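You operate a simulated robot arm through the tools that you are given. There is no shell and no other tool.

Carry out the task below with a simulated robot arm. There is one attempt and no reset: what you move stays moved.

JOB
Put things in order on the packing table top. At the end: the blue element stands on top of the white door trim; the red grit brush stands where the blue element stood; the orange cylinder cap stands where the red grit brush stood; the teal cable sample stands where the orange cylinder cap stood; whatever was shut is shut again. Leave all else as you found it, and nothing knocked over.

It is judged by the outcome, as a careful person would: the job done as asked, and still so three seconds after it is handed in. It fails if anything else is knocked over, pushed out of place, dropped, spilled or broken. Lids that push on must go on centred and level and be pressed home; caps that screw on are set level and turned clockwise until they are tight.

ROBOT AND FRAMES
A 6-joint arm with a two-finger parallel gripper, fixed in place. Base frame: the origin is on the floor under the middle of its stand, x ahead of it, y to its left, z up; the work surface is at about z = 800. Readings come in mm, degrees, newtons and seconds.
With the tool pointing down near the work surface it reaches from about 240 to 640 mm from the base axis. Its first joint turns from -66.0 to 66.0 degrees. Payload 2.7 kg.
The tool frame sits at the grasp point between the pads (the TCP): z along the fingers, y along the line on which they close. The tips reach 23 mm beyond it. Largest opening 94 mm; finger width 38, thickness 10; the body of the gripper, 54 by 96 mm, starts 39 mm behind the TCP.
Orientation is told as [roll, pitch, yaw] about the base's x, y, z axes, in that order, counted from this pose: with the fingers straight down and closing along the base's y, the tool's x points along the base's -x, its y along +y and its z along -z.

CONTROLS
- The arm moves only by the tool nudge_tool. Its argument "plan" is a list of rows, each a list of 2 entries, a list of its own where there are three numbers: the shift along the tool's x, y, z in mm, then the turn, a rotation vector about the tool's x, y, z in degrees. In form: [[[tx, ty, tz], [wx, wy, wz]], ...]. A call has 1 to 20 rows; each row is the pose to reach, as a shift and turn from the pose commanded when the call began, along the tool's axes at that moment. "jaw" is the closure, from 0 (fully open) to 1 (shut), set as the call begins (left out, the last holds). Each row takes 0.2 s and may step no farther than 50 mm and 8.6 degrees from the row before; otherwise, or with a gripper value out of range, the whole call is refused. A pose out of reach is approached as far as the arm can. The call stops where the force on the tool passes 40 N (or 10 N more than at its start, if that is more) or the arm is blocked; 0.2 s more then pass. The fingers move at their own pace (about 45 mm/s each) and stop on an object; they squeeze with about 28 N. The grip force told is the motor's: it shows also when the fingers shut on nothing. Time passes only in rows, and 0.2 s behind the last, so rows that repeat a pose let the fingers close. The reply holds the time, the measured pose of the TCP, the force on the tool along the base axes, the opening and the grip force, in the units named above and with some noise, with the torque about the TCP (base axes, N m) and any sound that the robot's microphone picked up.
- Cameras (640 x 400 px; columns grow to the right, rows downward): "scene" is fixed at [81.6, -435.8, 1404.4]; the picture's right is [0.70, -0.72, 0.00], its down [-0.40, -0.39, -0.83] and it looks along [0.59, 0.58, -0.56] (base axes); focal length 362 px, centre (320, 200). "wrist" rides on the gripper at [86, 16, -75] in the tool frame; the picture's right is [-0.18, 0.98, 0.00], its down [-0.58, -0.11, -0.81] and it looks along [-0.79, -0.15, 0.59] (tool axes); focal length 243 px, centre (320, 200). There is no depth. A picture from a camera that has moved, and an enlarged one, comes with that camera's place and axes in the base frame and with its lens.
- get_image(camera): a new picture of that camera. The clock stands still meanwhile.
- zoom(camera, box): a new picture of the part [left, top, right, bottom] of that camera's present view, enlarged. The clock stands still meanwhile.
- job_done(): hands the job in; it is judged then, once.

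Nothing tells you positions but the pictures and the camera data. Unless the task says otherwise, let go and move clear before handing in.

The tools are called by a JSON object that holds its "method" and its "body". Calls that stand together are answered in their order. nudge_tool: Moves the arm, as the interface text tells. Its arguments: {"type":"object","properties":{"plan":{"type":"array","items":{"type":"array"}},"jaw":{"type":"number"}},"required":["plan"]} The other tools are called the same way: get_image (camera) takes a picture; zoom (camera, box) takes an enlarged picture of a part of a camera's view; job_done () hands the job in.

At the start:

```text
time: 0.0
eef_pos: [431.9, 50.6, 1118.6]
tcp_rot: [0.0, 0.0, 0.0]
force: [-0.5, -0.2, -0.3]
ft_torque: [0.03, 0.03, -0.02]
width: 94.1
gripper_force: 0.1
```

scene: 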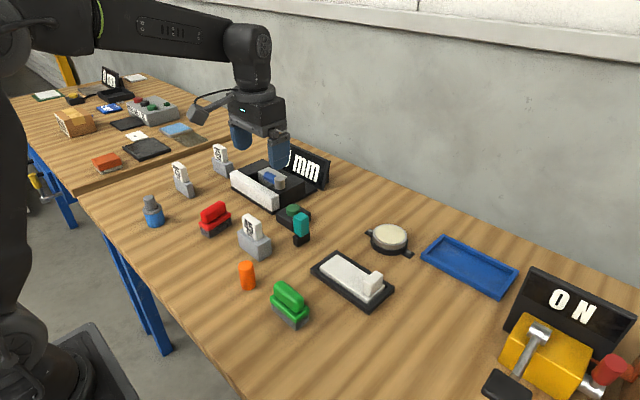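
wrist: 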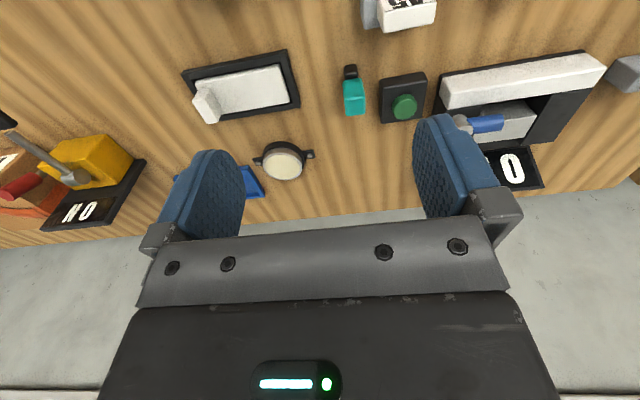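

I see a table with a blue element, red and green brushes, an orange cylinder, a teal object, gauges and a white trim on a black plate. I'll enlarge parts of the scene first to identify everything.

{"method": "zoom", "body": {"camera": "scene", "box": [120, 130, 280, 230]}}

{"method": "zoom", "body": {"camera": "scene", "box": [220, 130, 340, 205]}}

{"method": "zoom", "body": {"camera": "scene", "box": [220, 200, 420, 325]}}

{"method": "zoom", "body": {"camera": "scene", "box": [400, 220, 640, 400]}}

{"method": "zoom", "body": {"camera": "scene", "box": [0, 60, 220, 200]}}

```text
4.00 times, centred on (200, 180) of scene
camera zoom: at [81.6, -435.8, 1404.4], right [0.7, -0.72, 0.0], down [-0.4, -0.39, -0.83], along [0.59, 0.58, -0.56], focal length 1446 px, centre (800, 280)
```

zoom: 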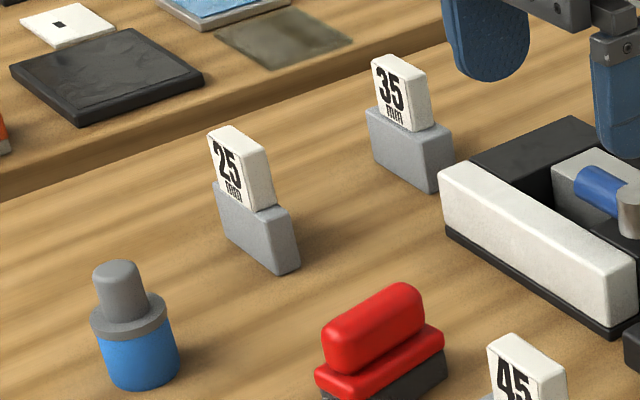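

```text
5.33 times, centred on (280, 168) of scene
camera zoom: at [81.6, -435.8, 1404.4], right [0.7, -0.72, 0.0], down [-0.4, -0.39, -0.83], along [0.59, 0.58, -0.56], focal length 1928 px, centre (533, 373)
```

zoom: 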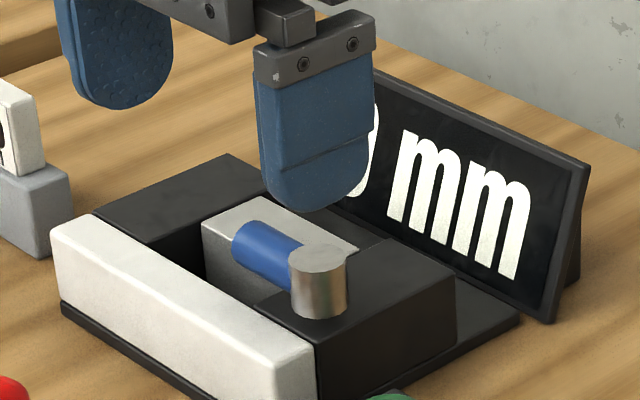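

```text
3.20 times, centred on (320, 262) of scene
camera zoom: at [81.6, -435.8, 1404.4], right [0.7, -0.72, 0.0], down [-0.4, -0.39, -0.83], along [0.59, 0.58, -0.56], focal length 1157 px, centre (320, 0)
```

zoom: 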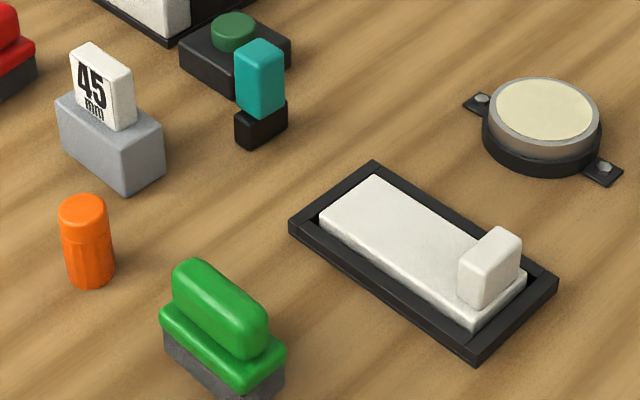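

```text
2.22 times, centred on (520, 310) of scene
camera zoom: at [81.6, -435.8, 1404.4], right [0.7, -0.72, 0.0], down [-0.4, -0.39, -0.83], along [0.59, 0.58, -0.56], focal length 804 px, centre (-124, -44)
```

zoom: 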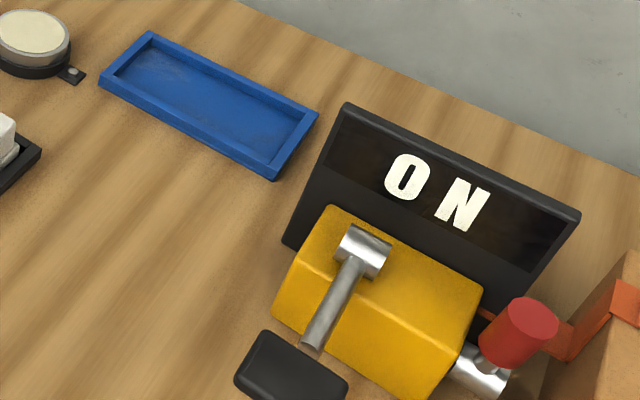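

```text
2.86 times, centred on (110, 130) of scene
camera zoom: at [81.6, -435.8, 1404.4], right [0.7, -0.72, 0.0], down [-0.4, -0.39, -0.83], along [0.59, 0.58, -0.56], focal length 1033 px, centre (920, 400)
```

zoom: 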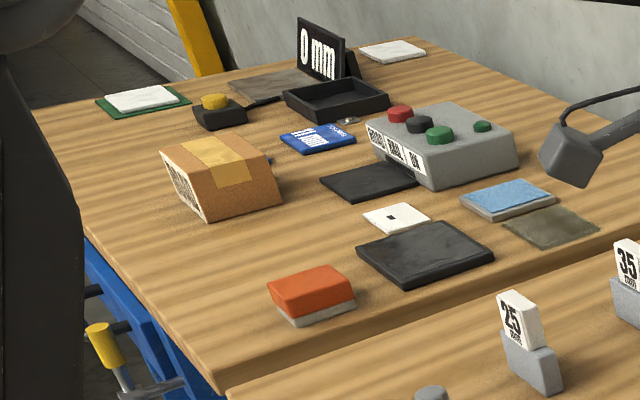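

The table holds candidate trims: a slab in a black tray and a bar on the "0 mm" device. I'll zoom tighter from both cameras to tell which one is the white door trim.

{"method": "zoom", "body": {"camera": "scene", "box": [300, 235, 412, 320]}}

{"method": "zoom", "body": {"camera": "wrist", "box": [160, 30, 340, 142]}}

{"method": "zoom", "body": {"camera": "wrist", "box": [400, 30, 640, 200]}}

{"method": "zoom", "body": {"camera": "scene", "box": [260, 190, 330, 250]}}

```text
4.71 times, centred on (356, 278) of scene
camera zoom: at [81.6, -435.8, 1404.4], right [0.7, -0.72, 0.0], down [-0.4, -0.39, -0.83], along [0.59, 0.58, -0.56], focal length 1702 px, centre (151, -165)
```

zoom: 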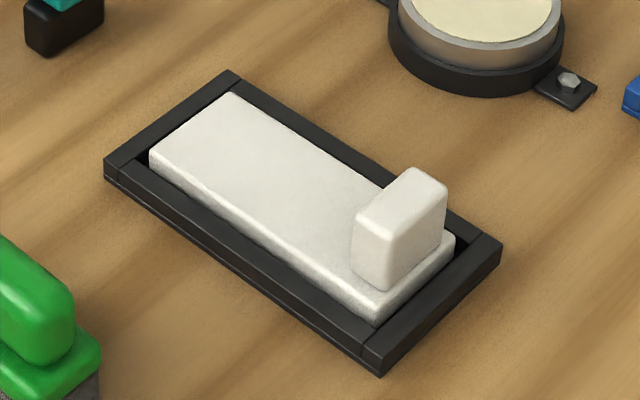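

```text
3.56 times, centred on (250, 86) of wrist
camera zoom: at [345.4, 66.5, 1192.0], right [0.18, 0.98, 0.0], down [0.58, -0.11, 0.81], along [0.79, -0.15, -0.59], focal length 863 px, centre (569, 605)
```

zoom: 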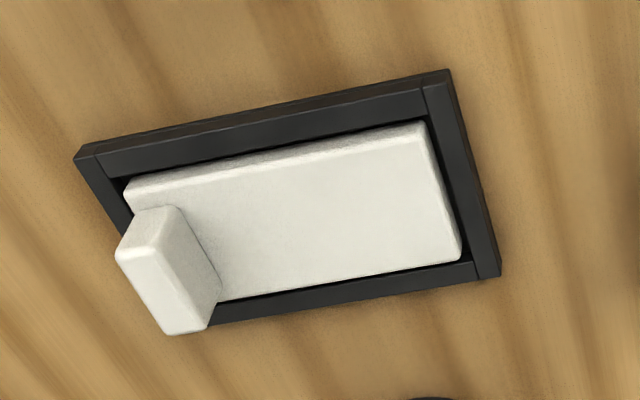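

```text
2.35 times, centred on (520, 115) of wrist
camera zoom: at [345.4, 66.5, 1192.0], right [0.18, 0.98, 0.0], down [0.58, -0.11, 0.81], along [0.79, -0.15, -0.59], focal length 571 px, centre (-151, 400)
```

zoom: 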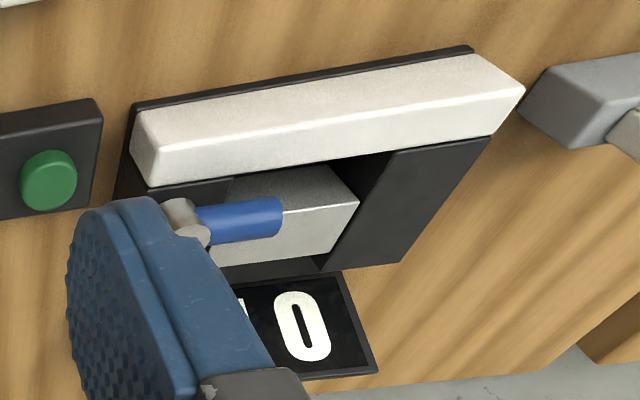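

```text
6.67 times, centred on (295, 220) of scene
camera zoom: at [81.6, -435.8, 1404.4], right [0.7, -0.72, 0.0], down [-0.4, -0.39, -0.83], along [0.59, 0.58, -0.56], focal length 2411 px, centre (487, 67)
```

zoom: 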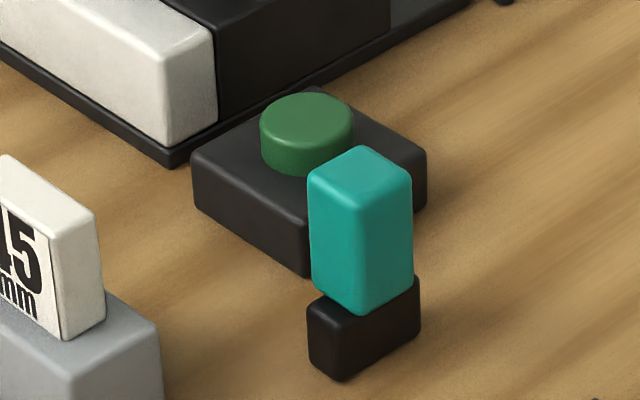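

I take the slab with the raised block in the black tray (about (533,-94)) to be the door trim, but the "0 mm" device needs a closer look to rule it out. I'll move the wrist camera over there, staying high.

{"method": "nudge_tool", "body": {"plan": [[[5, 42, 18], [0, 0, 0]], [[10, 84, 36], [0, 0, 0]], [[16, 126, 54], [0, 0, 0]], [[22, 168, 72], [0, 0, 0]], [[27, 210, 90], [0, 0, 0]], [[32, 250, 108], [0, 0, 0]]], "jaw": 0}}

{"method": "get_image", "body": {"camera": "wrist"}}

{"method": "get_image", "body": {"camera": "scene"}}

```text
time: 1.4
eef_pos: [398.9, 301.1, 1011.5]
tcp_rot: [-0.1, 0.0, 0.0]
force: [0.7, 0.0, -0.8]
ft_torque: [-0.02, -0.02, -0.01]
width: 94.2
gripper_force: 0.1
```

```text
taken
camera wrist: at [312.8, 317.4, 1085.2], right [0.18, 0.98, 0.0], down [0.58, -0.11, 0.81], along [0.79, -0.15, -0.59], focal length 243 px, centre (320, 200)
```

wrist: 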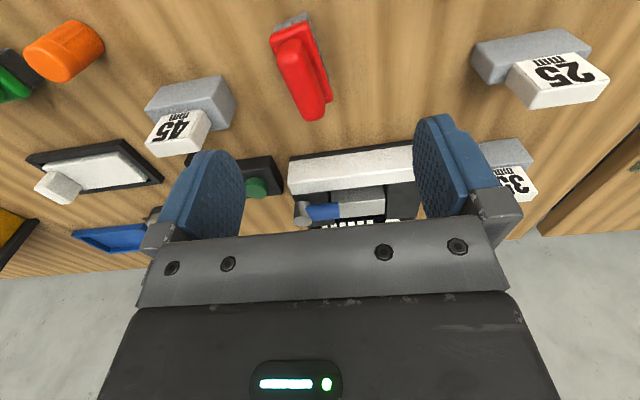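

```text
taken
```

scene: 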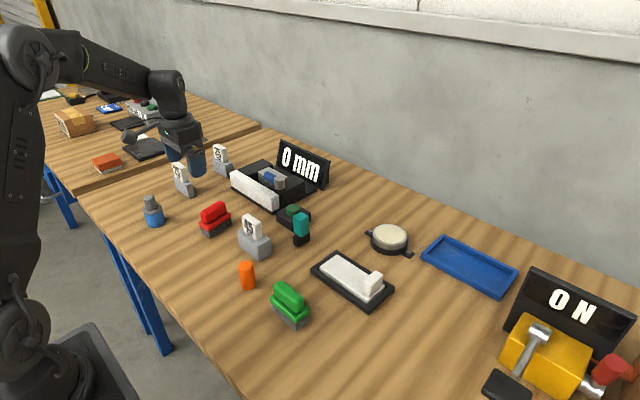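

{"method": "zoom", "body": {"camera": "wrist", "box": [270, 130, 430, 240]}}

{"method": "zoom", "body": {"camera": "scene", "box": [225, 135, 335, 215]}}

{"method": "zoom", "body": {"camera": "wrist", "box": [0, 120, 200, 245]}}

```text
3.64 times, centred on (350, 185) of wrist
camera zoom: at [312.8, 317.4, 1085.2], right [0.18, 0.98, 0.0], down [0.58, -0.11, 0.81], along [0.79, -0.15, -0.59], focal length 882 px, centre (211, 254)
```

zoom: 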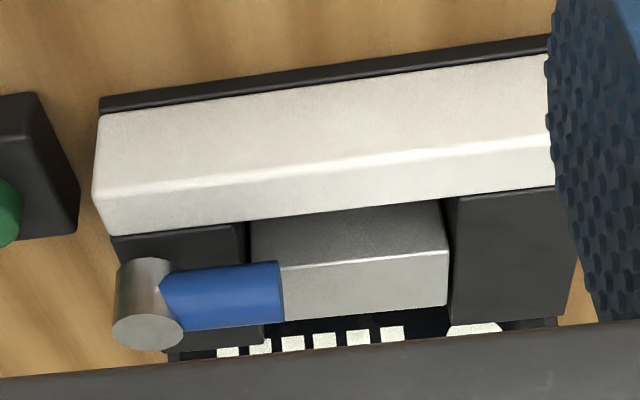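

```text
5.00 times, centred on (280, 175) of scene
camera zoom: at [81.6, -435.8, 1404.4], right [0.7, -0.72, 0.0], down [-0.4, -0.39, -0.83], along [0.59, 0.58, -0.56], focal length 1808 px, centre (520, 325)
```

zoom: 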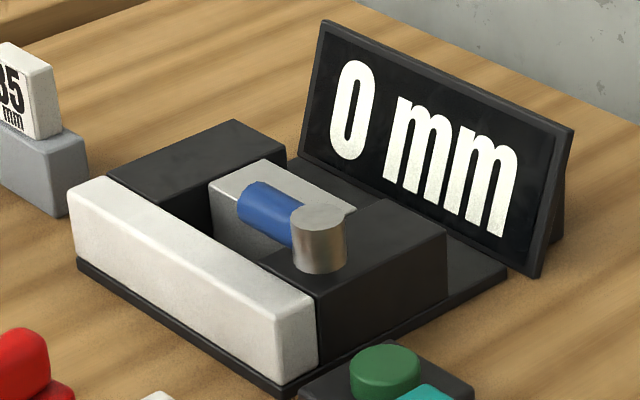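

```text
3.20 times, centred on (100, 182) of wrist
camera zoom: at [312.8, 317.4, 1085.2], right [0.18, 0.98, 0.0], down [0.58, -0.11, 0.81], along [0.79, -0.15, -0.59], focal length 776 px, centre (1024, 256)
```

zoom: 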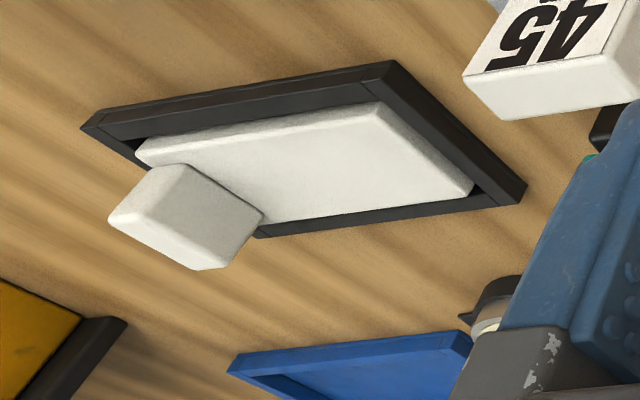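

The "0 mm" device is a gauge fixture with its own white front, so I take the slab with the raised block lying in the black tray as the door trim. Next I hover over the blue element (about (331,433)) to measure it with the wrist camera.

{"method": "nudge_tool", "body": {"plan": [[[22, 43, 5], [0, 0, 0]], [[45, 87, 10], [0, 0, 0]], [[68, 131, 15], [0, 0, 0]], [[68, 132, 15], [0, 0, 0]]]}}

{"method": "get_image", "body": {"camera": "wrist"}}

{"method": "zoom", "body": {"camera": "scene", "box": [120, 120, 280, 240]}}

```text
time: 2.4
eef_pos: [331.3, 433.6, 996.3]
tcp_rot: [0.1, -0.1, 0.0]
force: [-1.0, 0.0, 0.6]
ft_torque: [0.02, 0.02, -0.03]
width: 93.8
gripper_force: 0.1
```

```text
taken
camera wrist: at [245.2, 449.7, 1071.1], right [0.18, 0.98, 0.0], down [0.58, -0.11, 0.81], along [0.79, -0.15, -0.59], focal length 243 px, centre (320, 200)
```

wrist: 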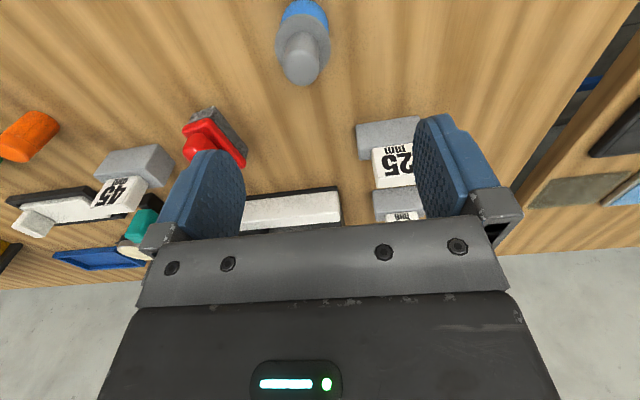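

```text
3.33 times, centred on (200, 180) of scene
camera zoom: at [81.6, -435.8, 1404.4], right [0.7, -0.72, 0.0], down [-0.4, -0.39, -0.83], along [0.59, 0.58, -0.56], focal length 1205 px, centre (720, 267)
```

zoom: 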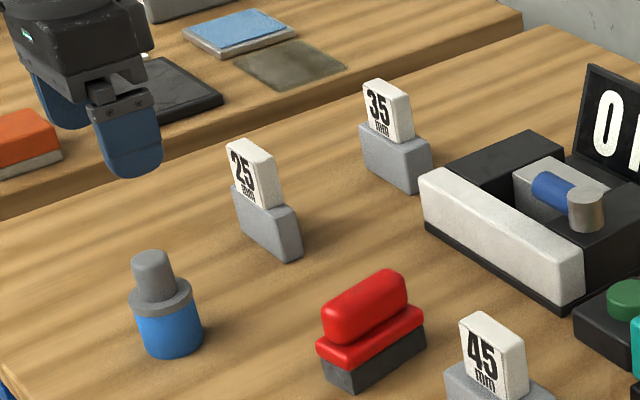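

The blue element is in view near the top of the wrist picture. I'll enlarge it to read its exact position and size.

{"method": "zoom", "body": {"camera": "wrist", "box": [240, 0, 400, 100]}}

{"method": "zoom", "body": {"camera": "scene", "box": [134, 180, 182, 230]}}

{"method": "zoom", "body": {"camera": "scene", "box": [190, 190, 246, 245]}}

{"method": "zoom", "body": {"camera": "wrist", "box": [170, 90, 260, 180]}}

```text
4.00 times, centred on (320, 50) of wrist
camera zoom: at [245.2, 449.7, 1071.1], right [0.18, 0.98, 0.0], down [0.58, -0.11, 0.81], along [0.79, -0.15, -0.59], focal length 970 px, centre (320, 800)
```

zoom: 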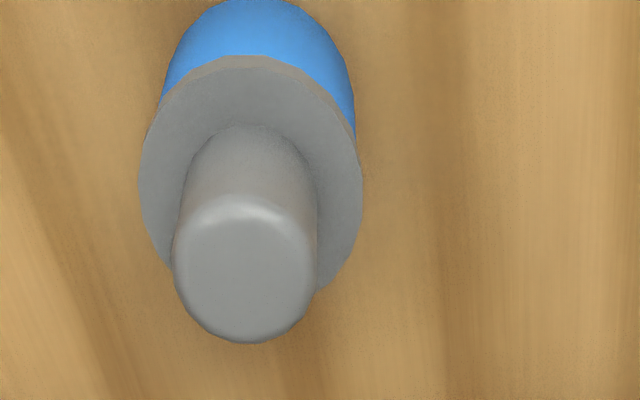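

```text
8.00 times, centred on (158, 205) of scene
camera zoom: at [81.6, -435.8, 1404.4], right [0.7, -0.72, 0.0], down [-0.4, -0.39, -0.83], along [0.59, 0.58, -0.56], focal length 2893 px, centre (1616, 160)
```

zoom: 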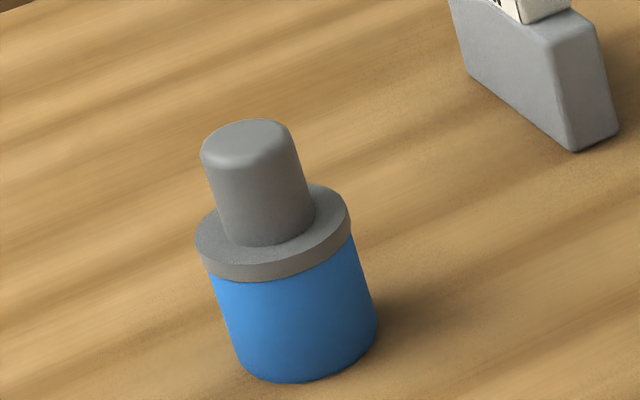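

```text
7.27 times, centred on (218, 218) of scene
camera zoom: at [81.6, -435.8, 1404.4], right [0.7, -0.72, 0.0], down [-0.4, -0.39, -0.83], along [0.59, 0.58, -0.56], focal length 2630 px, centre (1062, 73)
```

zoom: 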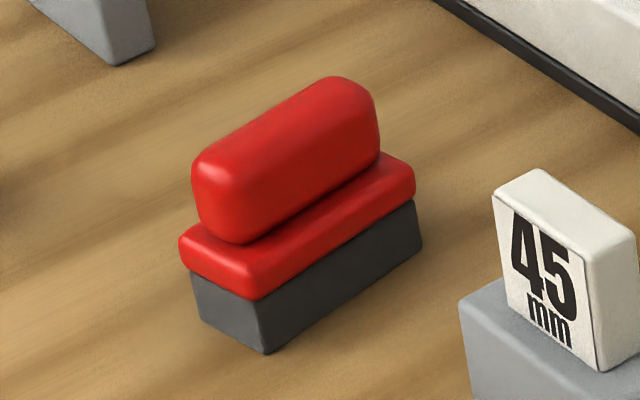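

```text
4.44 times, centred on (215, 135) of wrist
camera zoom: at [245.2, 449.7, 1071.1], right [0.18, 0.98, 0.0], down [0.58, -0.11, 0.81], along [0.79, -0.15, -0.59], focal length 1078 px, centre (787, 489)
```

zoom: 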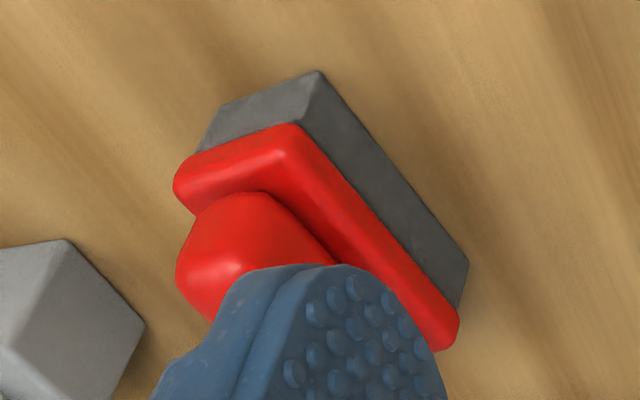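

The wrist view puts the blue element at about (327.5, 420), grey top knob 27 mm wide between z≈851 and 885. I'll move over it at z≈930 and check alignment before lowering.

{"method": "nudge_tool", "body": {"plan": [[[3.8, -13.6, 20], [0, 0, 0]], [[3.8, -13.6, 45], [0, 0, 0]], [[3.8, -13.6, 66], [0, 0, 0]], [[3.8, -13.6, 66], [0, 0, 0]]]}}

{"method": "get_image", "body": {"camera": "wrist"}}

{"method": "zoom", "body": {"camera": "wrist", "box": [240, 60, 400, 160]}}

{"method": "zoom", "body": {"camera": "scene", "box": [110, 130, 200, 230]}}

```text
time: 3.4
eef_pos: [328.1, 421.2, 929.5]
tcp_rot: [0.0, -0.1, 0.0]
force: [0.4, -0.5, -0.2]
ft_torque: [0.02, 0.0, -0.02]
width: 93.9
gripper_force: 0.1
```

```text
taken
camera wrist: at [241.8, 435.9, 1003.3], right [0.18, 0.98, 0.0], down [0.58, -0.11, 0.81], along [0.79, -0.15, -0.59], focal length 243 px, centre (320, 200)
```

wrist: 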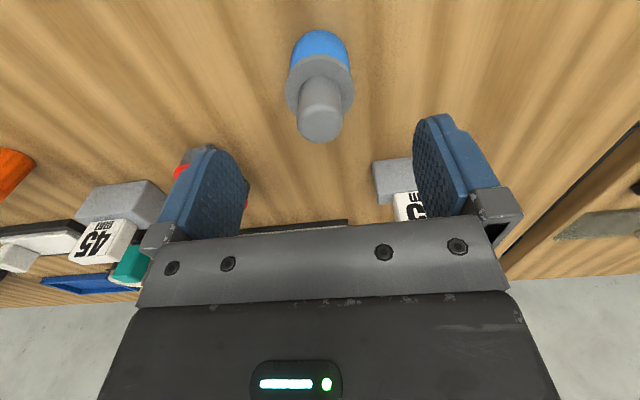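

```text
4.00 times, centred on (320, 110) of wrist
camera zoom: at [241.8, 435.9, 1003.3], right [0.18, 0.98, 0.0], down [0.58, -0.11, 0.81], along [0.79, -0.15, -0.59], focal length 970 px, centre (320, 560)
```

zoom: 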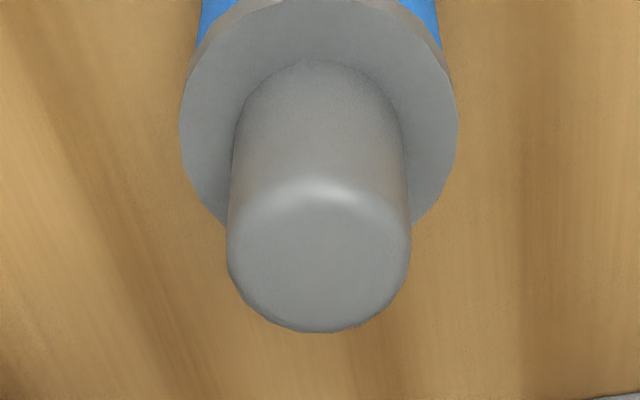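

```text
4.00 times, centred on (155, 180) of scene
camera zoom: at [81.6, -435.8, 1404.4], right [0.7, -0.72, 0.0], down [-0.4, -0.39, -0.83], along [0.59, 0.58, -0.56], focal length 1446 px, centre (980, 280)
```

zoom: 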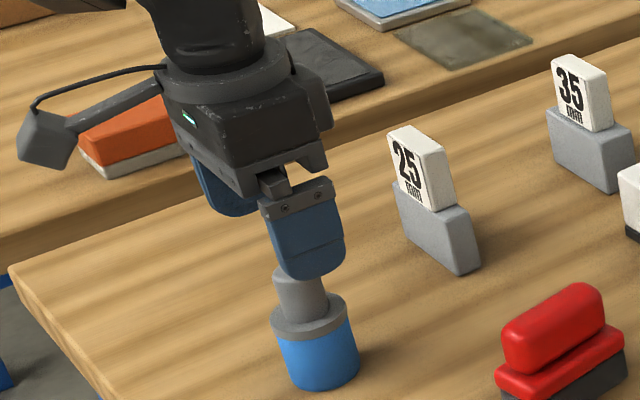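

The knob sits within about 1 mm of the tool axis: (327.4, 419.9). I'll lower to z≈876 and close on the knob.

{"method": "nudge_tool", "body": {"plan": [[[0.6, -1.2, 18], [0, 0, 0]], [[0.6, -1.2, 36], [0, 0, 0]], [[0.6, -1.2, 53], [0, 0, 0]], [[0.6, -1.2, 53], [0, 0, 0]]], "jaw": 0}}

{"method": "get_image", "body": {"camera": "wrist"}}

{"method": "zoom", "body": {"camera": "scene", "box": [110, 130, 200, 230]}}

```text
time: 4.4
eef_pos: [327.1, 417.4, 875.1]
tcp_rot: [0.0, 0.0, -0.1]
force: [-1.0, 0.9, 0.4]
ft_torque: [0.01, 0.01, 0.0]
width: 94.1
gripper_force: 0.0
```

```text
taken
camera wrist: at [240.8, 433.2, 948.6], right [0.18, 0.98, 0.0], down [0.58, -0.11, 0.81], along [0.79, -0.15, -0.59], focal length 243 px, centre (320, 200)
```

wrist: 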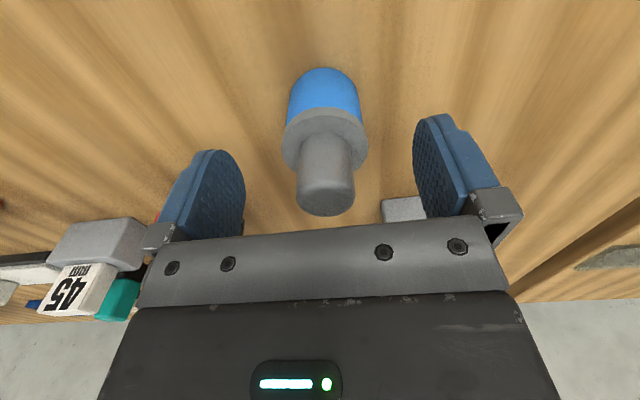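

```text
4.00 times, centred on (155, 180) of scene
camera zoom: at [81.6, -435.8, 1404.4], right [0.7, -0.72, 0.0], down [-0.4, -0.39, -0.83], along [0.59, 0.58, -0.56], focal length 1446 px, centre (980, 280)
```

zoom: 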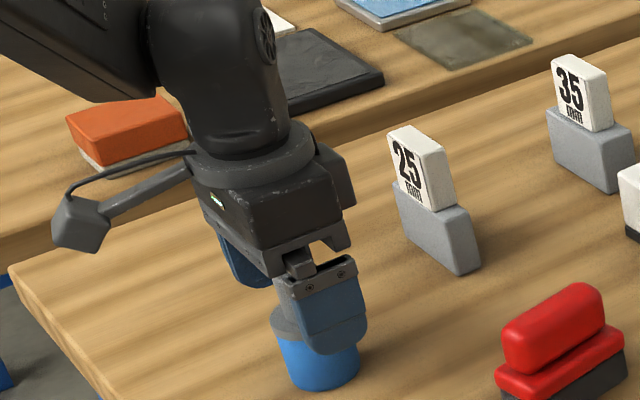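

The object is about 2.5 mm to the +y side of the tool, so I'll correct that and close the fingers.

{"method": "nudge_tool", "body": {"plan": [[[0, 2.0, 0], [0, 0, 0]], [[0, 2.0, 0], [0, 0, 0]], [[0, 2.0, 0], [0, 0, 0]], [[0, 2.0, 0], [0, 0, 0]], [[0, 2.0, 0], [0, 0, 0]], [[0, 2.0, 0], [0, 0, 0]], [[0, 2.0, 0], [0, 0, 0]]], "jaw": 1}}

{"method": "get_image", "body": {"camera": "wrist"}}

{"method": "zoom", "body": {"camera": "scene", "box": [110, 130, 200, 230]}}

```text
time: 6.0
eef_pos: [327.5, 419.6, 874.0]
tcp_rot: [-0.1, 0.0, 0.0]
force: [-0.1, -0.5, -0.2]
ft_torque: [-0.09, 0.02, -0.01]
width: 26.6
gripper_force: 28.0
```

```text
taken
camera wrist: at [240.9, 435.1, 949.1], right [0.18, 0.98, 0.0], down [0.58, -0.11, 0.81], along [0.79, -0.15, -0.59], focal length 243 px, centre (320, 200)
```

wrist: 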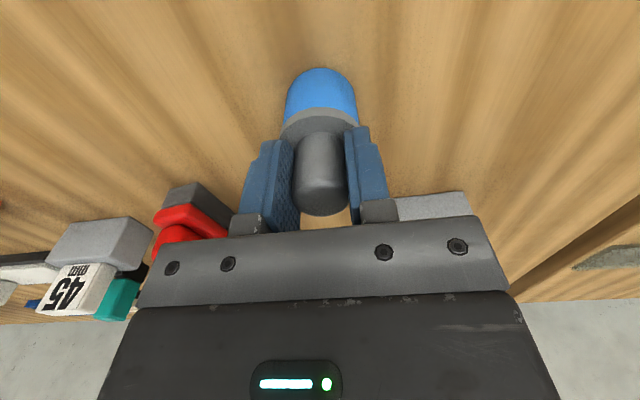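

```text
4.00 times, centred on (155, 180) of scene
camera zoom: at [81.6, -435.8, 1404.4], right [0.7, -0.72, 0.0], down [-0.4, -0.39, -0.83], along [0.59, 0.58, -0.56], focal length 1446 px, centre (980, 280)
```

zoom: 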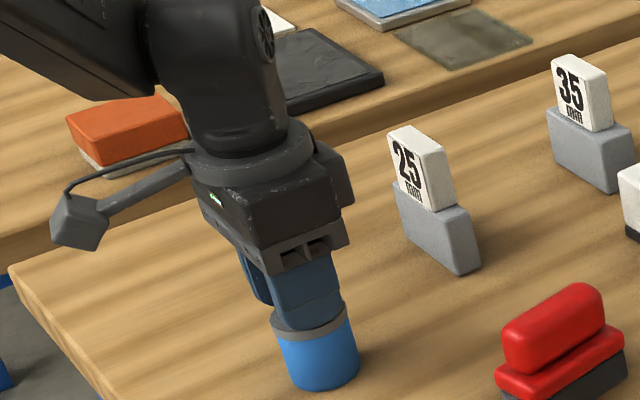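

The blue element is gripped (width 26.6 mm) at its origin (327.5, 419.7). I'll lift it straight up by 130 mm and check it hangs level.

{"method": "nudge_tool", "body": {"plan": [[[0, 0, -10], [0, 0, 0]], [[0, 0, -35], [0, 0, 0]], [[0, 0, -65], [0, 0, 0]], [[0, 0, -100], [0, 0, 0]], [[0, 0, -130], [0, 0, 0]], [[0, 0, -130], [0, 0, 0]]], "jaw": 1}}

{"method": "get_image", "body": {"camera": "wrist"}}

{"method": "get_image", "body": {"camera": "scene"}}

```text
time: 7.4
eef_pos: [327.5, 420.3, 1005.8]
tcp_rot: [0.0, 0.0, 0.0]
force: [-1.1, 0.4, -0.3]
ft_torque: [-0.01, -0.02, 0.0]
width: 26.7
gripper_force: 27.8
```

```text
taken
camera wrist: at [240.8, 435.8, 1078.9], right [0.18, 0.98, 0.0], down [0.58, -0.11, 0.81], along [0.79, -0.15, -0.59], focal length 243 px, centre (320, 200)
```

wrist: 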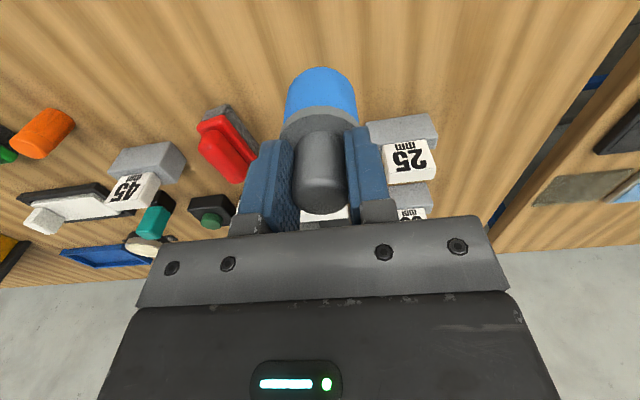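

```text
taken
```

scene: 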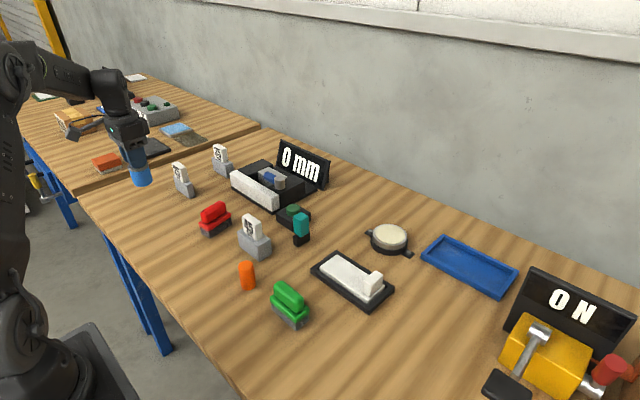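

The element is lifted cleanly. I'll now carry it at z≈1005 to a spot behind the trim, about (480,-78), to measure the slab before placing.

{"method": "zoom", "body": {"camera": "wrist", "box": [180, 90, 270, 190]}}

{"method": "nudge_tool", "body": {"plan": [[[-10, -33, 0], [0, 0, 0]], [[-20, -67, 0], [0, 0, 0]], [[-31, -100, 0], [0, 0, 0]], [[-41, -133, 0], [0, 0, 0]], [[-51, -166, 0], [0, 0, 0]], [[-61, -200, 0], [0, 0, 0]], [[-71, -233, 0], [0, 0, 0]], [[-81, -266, 0], [0, 0, 0]], [[-92, -300, 0], [0, 0, 0]], [[-102, -333, 0], [0, 0, 0]], [[-112, -366, 0], [0, 0, 0]], [[-122, -400, 0], [0, 0, 0]], [[-132, -433, 0], [0, 0, 0]], [[-142, -466, 0], [0, 0, 0]], [[-152, -498, 0], [0, 0, 0]], [[-152, -498, 0], [0, 0, 0]]], "jaw": 1}}

{"method": "get_image", "body": {"camera": "wrist"}}

{"method": "get_image", "body": {"camera": "scene"}}

```text
4.00 times, centred on (225, 140) of wrist
camera zoom: at [240.8, 435.8, 1078.9], right [0.18, 0.98, 0.0], down [0.58, -0.11, 0.81], along [0.79, -0.15, -0.59], focal length 970 px, centre (700, 440)
```

zoom: 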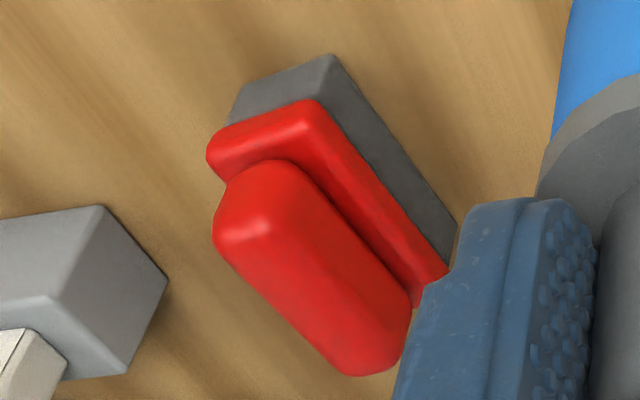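

```text
time: 10.8
eef_pos: [481.1, -78.7, 1006.0]
tcp_rot: [0.0, 0.0, 0.0]
force: [0.1, -0.1, -0.6]
ft_torque: [-0.01, -0.03, -0.03]
width: 26.7
gripper_force: 27.8
```

```text
taken
camera wrist: at [394.5, -62.8, 1080.8], right [0.18, 0.98, 0.0], down [0.58, -0.11, 0.81], along [0.79, -0.15, -0.59], focal length 243 px, centre (320, 200)
```

wrist: 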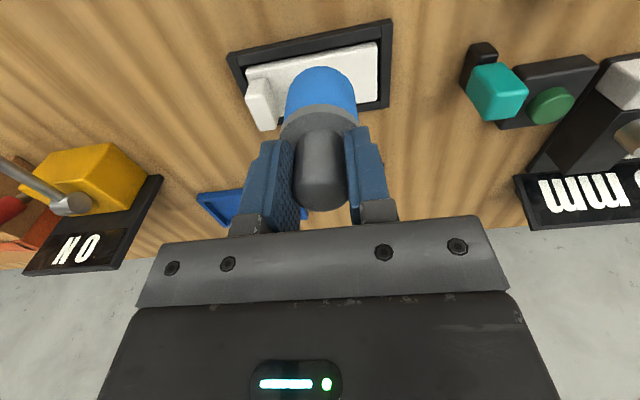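

```text
taken
```

scene: 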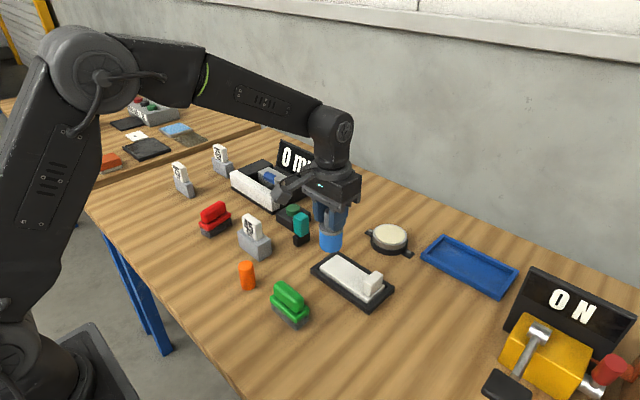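

{"method": "zoom", "body": {"camera": "wrist", "box": [220, 10, 400, 140]}}

{"method": "zoom", "body": {"camera": "scene", "box": [300, 220, 410, 320]}}

{"method": "zoom", "body": {"camera": "wrist", "box": [440, 20, 640, 145]}}

```text
3.08 times, centred on (310, 75) of wrist
camera zoom: at [394.5, -62.8, 1080.8], right [0.18, 0.98, 0.0], down [0.58, -0.11, 0.81], along [0.79, -0.15, -0.59], focal length 746 px, centre (351, 585)
```

zoom: 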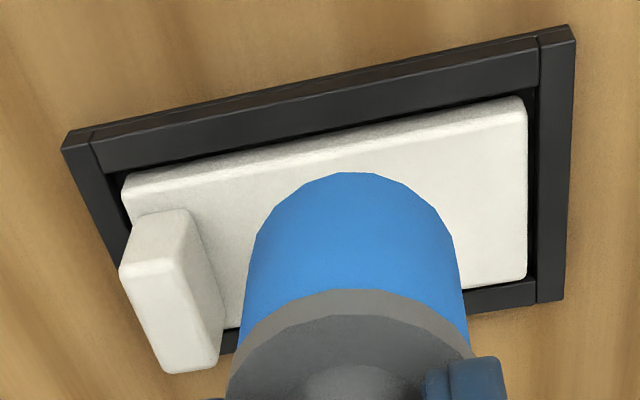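

```text
4.00 times, centred on (355, 270) of scene
camera zoom: at [81.6, -435.8, 1404.4], right [0.7, -0.72, 0.0], down [-0.4, -0.39, -0.83], along [0.59, 0.58, -0.56], focal length 1446 px, centre (180, -80)
```

zoom: 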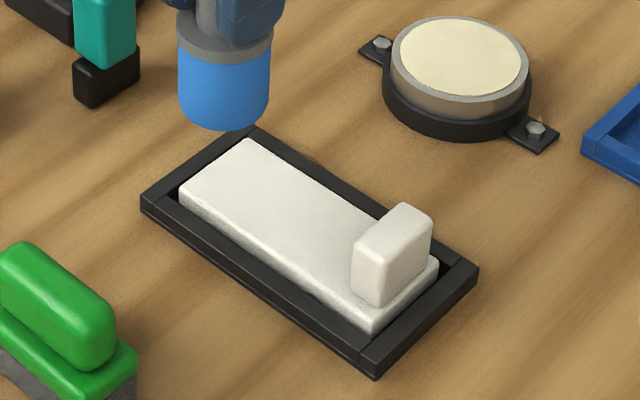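

```text
3.20 times, centred on (540, 82) of wrist
camera zoom: at [394.5, -62.8, 1080.8], right [0.18, 0.98, 0.0], down [0.58, -0.11, 0.81], along [0.79, -0.15, -0.59], focal length 776 px, centre (-384, 576)
```

zoom: 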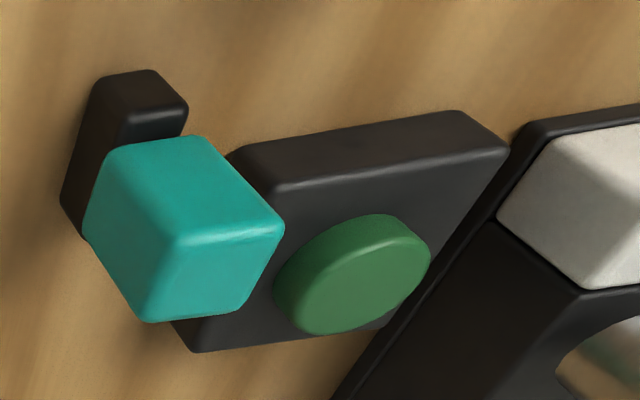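

The slab spans x≈503–566, y≈-162 to -27, with the raised block at its -y end, leaving a flat area centred near y=-83. I'll go over (535,-82) and lower to leave a gap above the slab.

{"method": "nudge_tool", "body": {"plan": [[[-27, -2, 0], [0, 0, 0]], [[-54.5, -3.5, 0], [0, 0, 0]], [[-54.5, -3.5, 30], [0, 0, 0]], [[-54.5, -3.5, 60], [0, 0, 0]], [[-54.5, -3.5, 90], [0, 0, 0]], [[-54.5, -3.5, 98], [0, 0, 0]], [[-54.5, -3.5, 98], [0, 0, 0]]], "jaw": 1}}

{"method": "zoom", "body": {"camera": "scene", "box": [300, 200, 410, 310]}}

{"method": "get_image", "body": {"camera": "wrist"}}

```text
time: 12.4
eef_pos: [534.5, -81.7, 907.7]
tcp_rot: [-0.1, -0.1, 0.1]
force: [1.1, 0.0, -0.7]
ft_torque: [0.0, 0.02, 0.0]
width: 26.8
gripper_force: 28.4
```

```text
3.64 times, centred on (355, 255) of scene
camera zoom: at [81.6, -435.8, 1404.4], right [0.7, -0.72, 0.0], down [-0.4, -0.39, -0.83], along [0.59, 0.58, -0.56], focal length 1315 px, centre (193, 0)
```

zoom: 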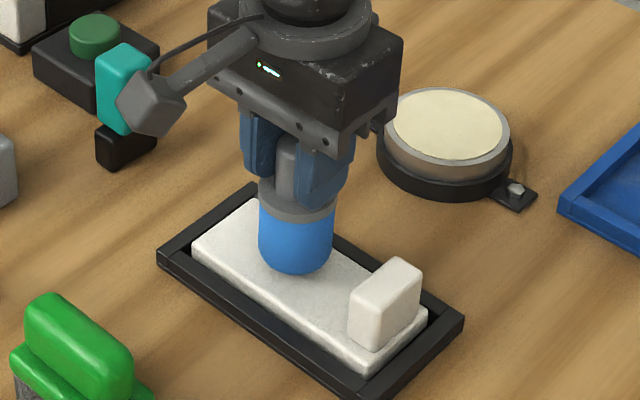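

```text
taken
camera wrist: at [448.5, -66.7, 982.3], right [0.18, 0.98, 0.0], down [0.58, -0.11, 0.81], along [0.79, -0.15, -0.59], focal length 243 px, centre (320, 200)
```

wrist: 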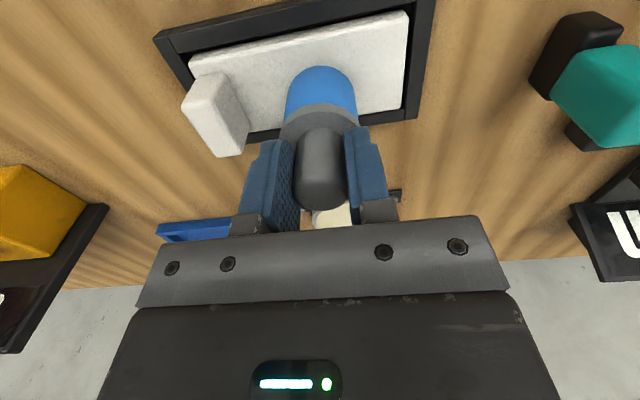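

The element is positioned over the flat part of the slab with its base around z≈832. I'll lower in small steps while watching the force.

{"method": "nudge_tool", "body": {"plan": [[[0, 0, 4], [0, 0, 0]], [[0, 0, 8], [0, 0, 0]], [[0, 0, 11], [0, 0, 0]], [[0, 0, 13], [0, 0, 0]], [[0, 0, 13], [0, 0, 0]]], "jaw": 1}}

{"method": "zoom", "body": {"camera": "scene", "box": [310, 220, 400, 310]}}

{"method": "zoom", "body": {"camera": "wrist", "box": [240, 30, 400, 150]}}

```text
time: 13.6
eef_pos: [534.7, -81.1, 897.7]
tcp_rot: [-0.1, -0.4, 0.1]
force: [-1.9, 0.5, 24.7]
ft_torque: [0.39, -0.13, 0.11]
width: 26.8
gripper_force: 27.5
```

```text
4.44 times, centred on (355, 265) of scene
camera zoom: at [81.1, -435.8, 1404.5], right [0.7, -0.72, 0.0], down [-0.4, -0.39, -0.83], along [0.59, 0.58, -0.56], focal length 1607 px, centre (164, -89)
```

zoom: 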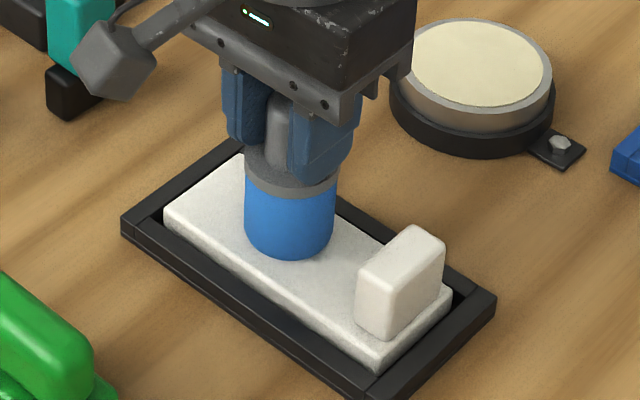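

```text
3.33 times, centred on (320, 90) of wrist
camera zoom: at [448.2, -66.4, 970.3], right [0.18, 0.98, 0.0], down [0.58, -0.11, 0.81], along [0.8, -0.15, -0.59], focal length 809 px, centre (320, 567)
```

zoom: 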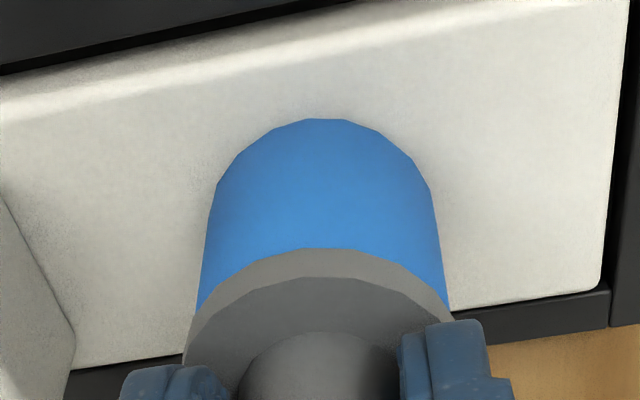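

Contact at z≈897.7 with 25 N, so the slab top is near z≈822. I'll relax the pressing by about 2.5 mm, then open the fingers partway.

{"method": "nudge_tool", "body": {"plan": [[[0, 0, -1.5], [0, 0, 0]], [[0, 0, -2.7], [0, 0, 0]], [[0, 0, -2.7], [0, 0, 0]]], "jaw": 1}}

```text
time: 14.4
eef_pos: [532.6, -80.6, 896.9]
tcp_rot: [0.1, 0.1, -0.1]
force: [1.1, -1.0, 5.7]
ft_torque: [-0.09, -0.22, 0.0]
width: 26.6
gripper_force: 28.5
```

{"method": "nudge_tool", "body": {"plan": [[[0, 0, -0.3], [0, 0, 0]], [[0, 0, -0.3], [0, 0, 0]], [[0, 0, -0.3], [0, 0, 0]], [[0, 0, -0.3], [0, 0, 0]]], "jaw": 0.4}}

{"method": "zoom", "body": {"camera": "scene", "box": [310, 220, 400, 310]}}

{"method": "get_image", "body": {"camera": "wrist"}}

```text
time: 15.4
eef_pos: [533.7, -81.6, 898.7]
tcp_rot: [0.0, 0.0, 0.1]
force: [0.0, 0.1, 0.0]
ft_torque: [0.01, -0.02, -0.03]
width: 56.4
gripper_force: 0.1
```

```text
4.44 times, centred on (355, 265) of scene
camera zoom: at [81.6, -435.8, 1404.4], right [0.7, -0.72, 0.0], down [-0.4, -0.39, -0.83], along [0.59, 0.58, -0.56], focal length 1607 px, centre (164, -89)
```

zoom: 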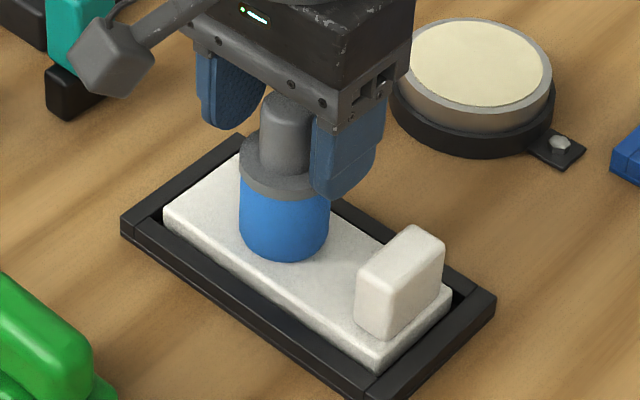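

```text
taken
camera wrist: at [447.3, -66.2, 972.2], right [0.18, 0.98, 0.0], down [0.58, -0.11, 0.81], along [0.79, -0.15, -0.59], focal length 243 px, centre (320, 200)
```

wrist: 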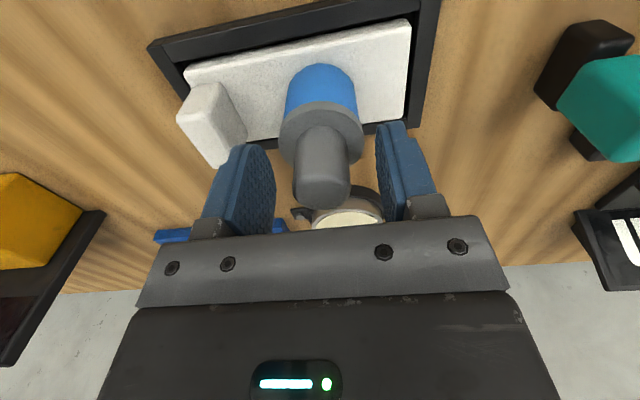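

The blue element now stands freely on the trim slab. I'll raise straight up, then travel over the red brush, which I place at about (430,280) with its long axis turned roughly 10° from x.

{"method": "nudge_tool", "body": {"plan": [[[0, 0, -15], [0, 0, 0]], [[0, 0, -40], [0, 0, 0]], [[0, 0, -75], [0, 0, 0]], [[0, 0, -105], [0, 0, 0]], [[10, 36, -105], [0, 0, 0]], [[21, 72, -105], [0, 0, 0]], [[31, 108, -105], [0, 0, 0]], [[42, 144, -105], [0, 0, 0]], [[52, 181, -105], [0, 0, 0]], [[62, 217, -105], [0, 0, 0]], [[73, 253, -105], [0, 0, 0]], [[83, 289, -105], [0, 0, 0]], [[94, 325, -105], [0, 0, -5]], [[104, 361, -105], [0, 0, -10]], [[104, 361, -105], [0, 0, -10]]], "jaw": 0.4}}

{"method": "get_image", "body": {"camera": "wrist"}}

{"method": "get_image", "body": {"camera": "scene"}}

```text
time: 18.6
eef_pos: [430.2, 283.5, 1001.5]
tcp_rot: [0.0, 0.0, 10.1]
force: [-0.6, -0.1, -0.7]
ft_torque: [-0.01, -0.03, -0.03]
width: 56.1
gripper_force: 0.2
```

```text
taken
camera wrist: at [342.1, 282.3, 1075.3], right [0.01, 1.0, 0.0], down [0.59, -0.01, 0.81], along [0.81, -0.01, -0.59], focal length 243 px, centre (320, 200)
```

wrist: 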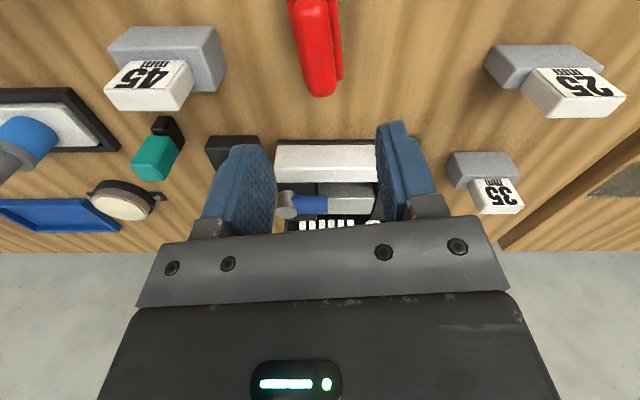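

```text
taken
```

scene: 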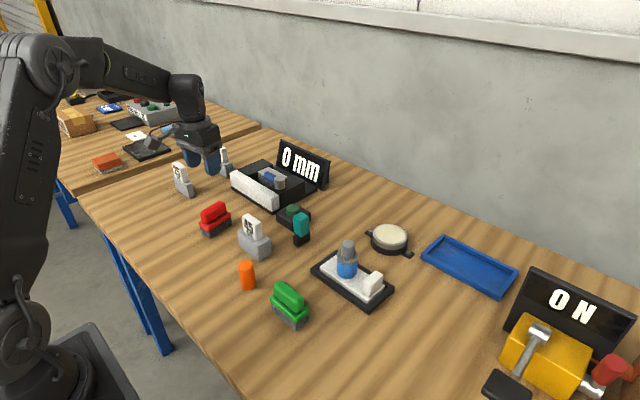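

The brush is at the top edge of the wrist picture; I'll back off 60 mm in x to see all of it.

{"method": "nudge_tool", "body": {"plan": [[[29.5, 5.2, 0], [0, 0, 0]], [[59.1, 10.4, 0], [0, 0, 0]], [[59.1, 10.4, 0], [0, 0, 0]]], "jaw": 0.1}}

{"method": "zoom", "body": {"camera": "wrist", "box": [260, 20, 400, 140]}}

{"method": "zoom", "body": {"camera": "scene", "box": [190, 190, 246, 245]}}

```text
time: 19.4
eef_pos: [368.8, 280.0, 1001.9]
tcp_rot: [0.0, 0.0, 10.0]
force: [0.7, 1.6, -0.6]
ft_torque: [0.03, 0.0, 0.02]
width: 84.6
gripper_force: 0.2
```

```text
3.33 times, centred on (330, 80) of wrist
camera zoom: at [281.6, 280.5, 1076.9], right [0.01, 1.0, 0.0], down [0.59, -0.01, 0.81], along [0.81, -0.01, -0.59], focal length 809 px, centre (287, 600)
```

zoom: 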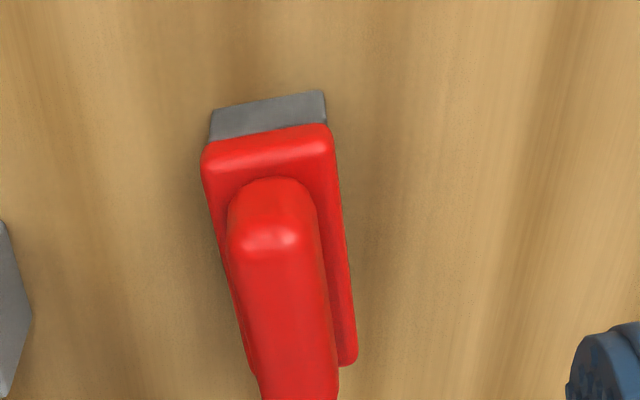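

```text
7.27 times, centred on (218, 218) of scene
camera zoom: at [81.6, -435.8, 1404.4], right [0.7, -0.72, 0.0], down [-0.4, -0.39, -0.83], along [0.59, 0.58, -0.56], focal length 2630 px, centre (1062, 73)
```

zoom: 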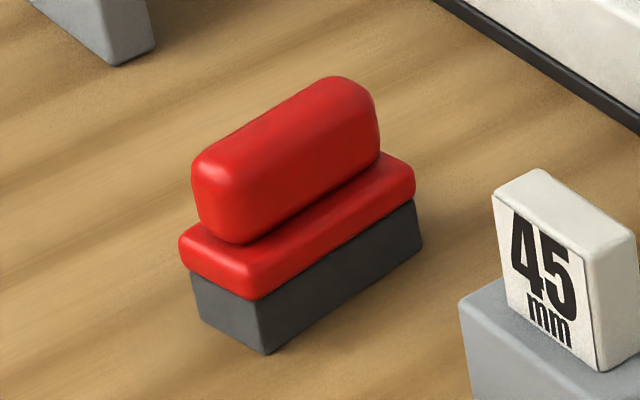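

The red brush's base spans about 36 × 75 mm with centre ≈ (431,280), yaw ≈10°, its handle about 25 mm wide from z≈838 to 868. I'll move above it at z≈932 with the fingers open.

{"method": "nudge_tool", "body": {"plan": [[[-30, -5.2, 15], [0, 0, 0]], [[-61.1, -10.5, 35], [0, 0, 0]], [[-61.1, -10.5, 70], [0, 0, 0]], [[-61.1, -10.5, 70], [0, 0, 0]]], "jaw": 0.2}}

{"method": "get_image", "body": {"camera": "wrist"}}

{"method": "zoom", "body": {"camera": "scene", "box": [180, 140, 270, 245]}}

{"method": "zoom", "body": {"camera": "wrist", "box": [250, 20, 390, 200]}}

```text
time: 20.4
eef_pos: [431.3, 281.5, 931.5]
tcp_rot: [0.0, 0.0, 9.9]
force: [1.0, 0.0, 0.6]
ft_torque: [0.01, -0.01, 0.02]
width: 75.0
gripper_force: 0.0
```

```text
taken
camera wrist: at [343.5, 281.5, 1006.0], right [0.01, 1.0, 0.0], down [0.59, -0.01, 0.81], along [0.81, -0.01, -0.59], focal length 243 px, centre (320, 200)
```

wrist: 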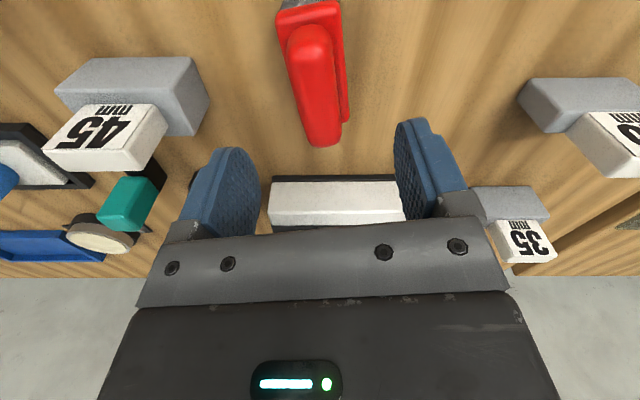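

```text
3.81 times, centred on (225, 192) of scene
camera zoom: at [81.6, -435.8, 1404.4], right [0.7, -0.72, 0.0], down [-0.4, -0.39, -0.83], along [0.59, 0.58, -0.56], focal length 1378 px, centre (682, 229)
```

zoom: 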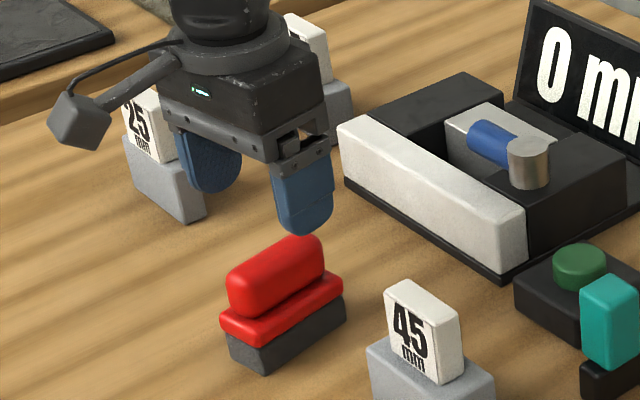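

```text
2.22 times, centred on (320, 110) of wrist
camera zoom: at [343.5, 281.5, 1006.0], right [0.01, 1.0, 0.0], down [0.59, -0.01, 0.81], along [0.81, -0.01, -0.59], focal length 539 px, centre (320, 400)
```

zoom: 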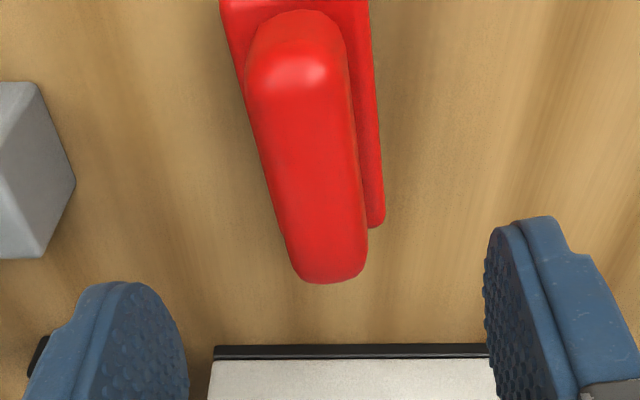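

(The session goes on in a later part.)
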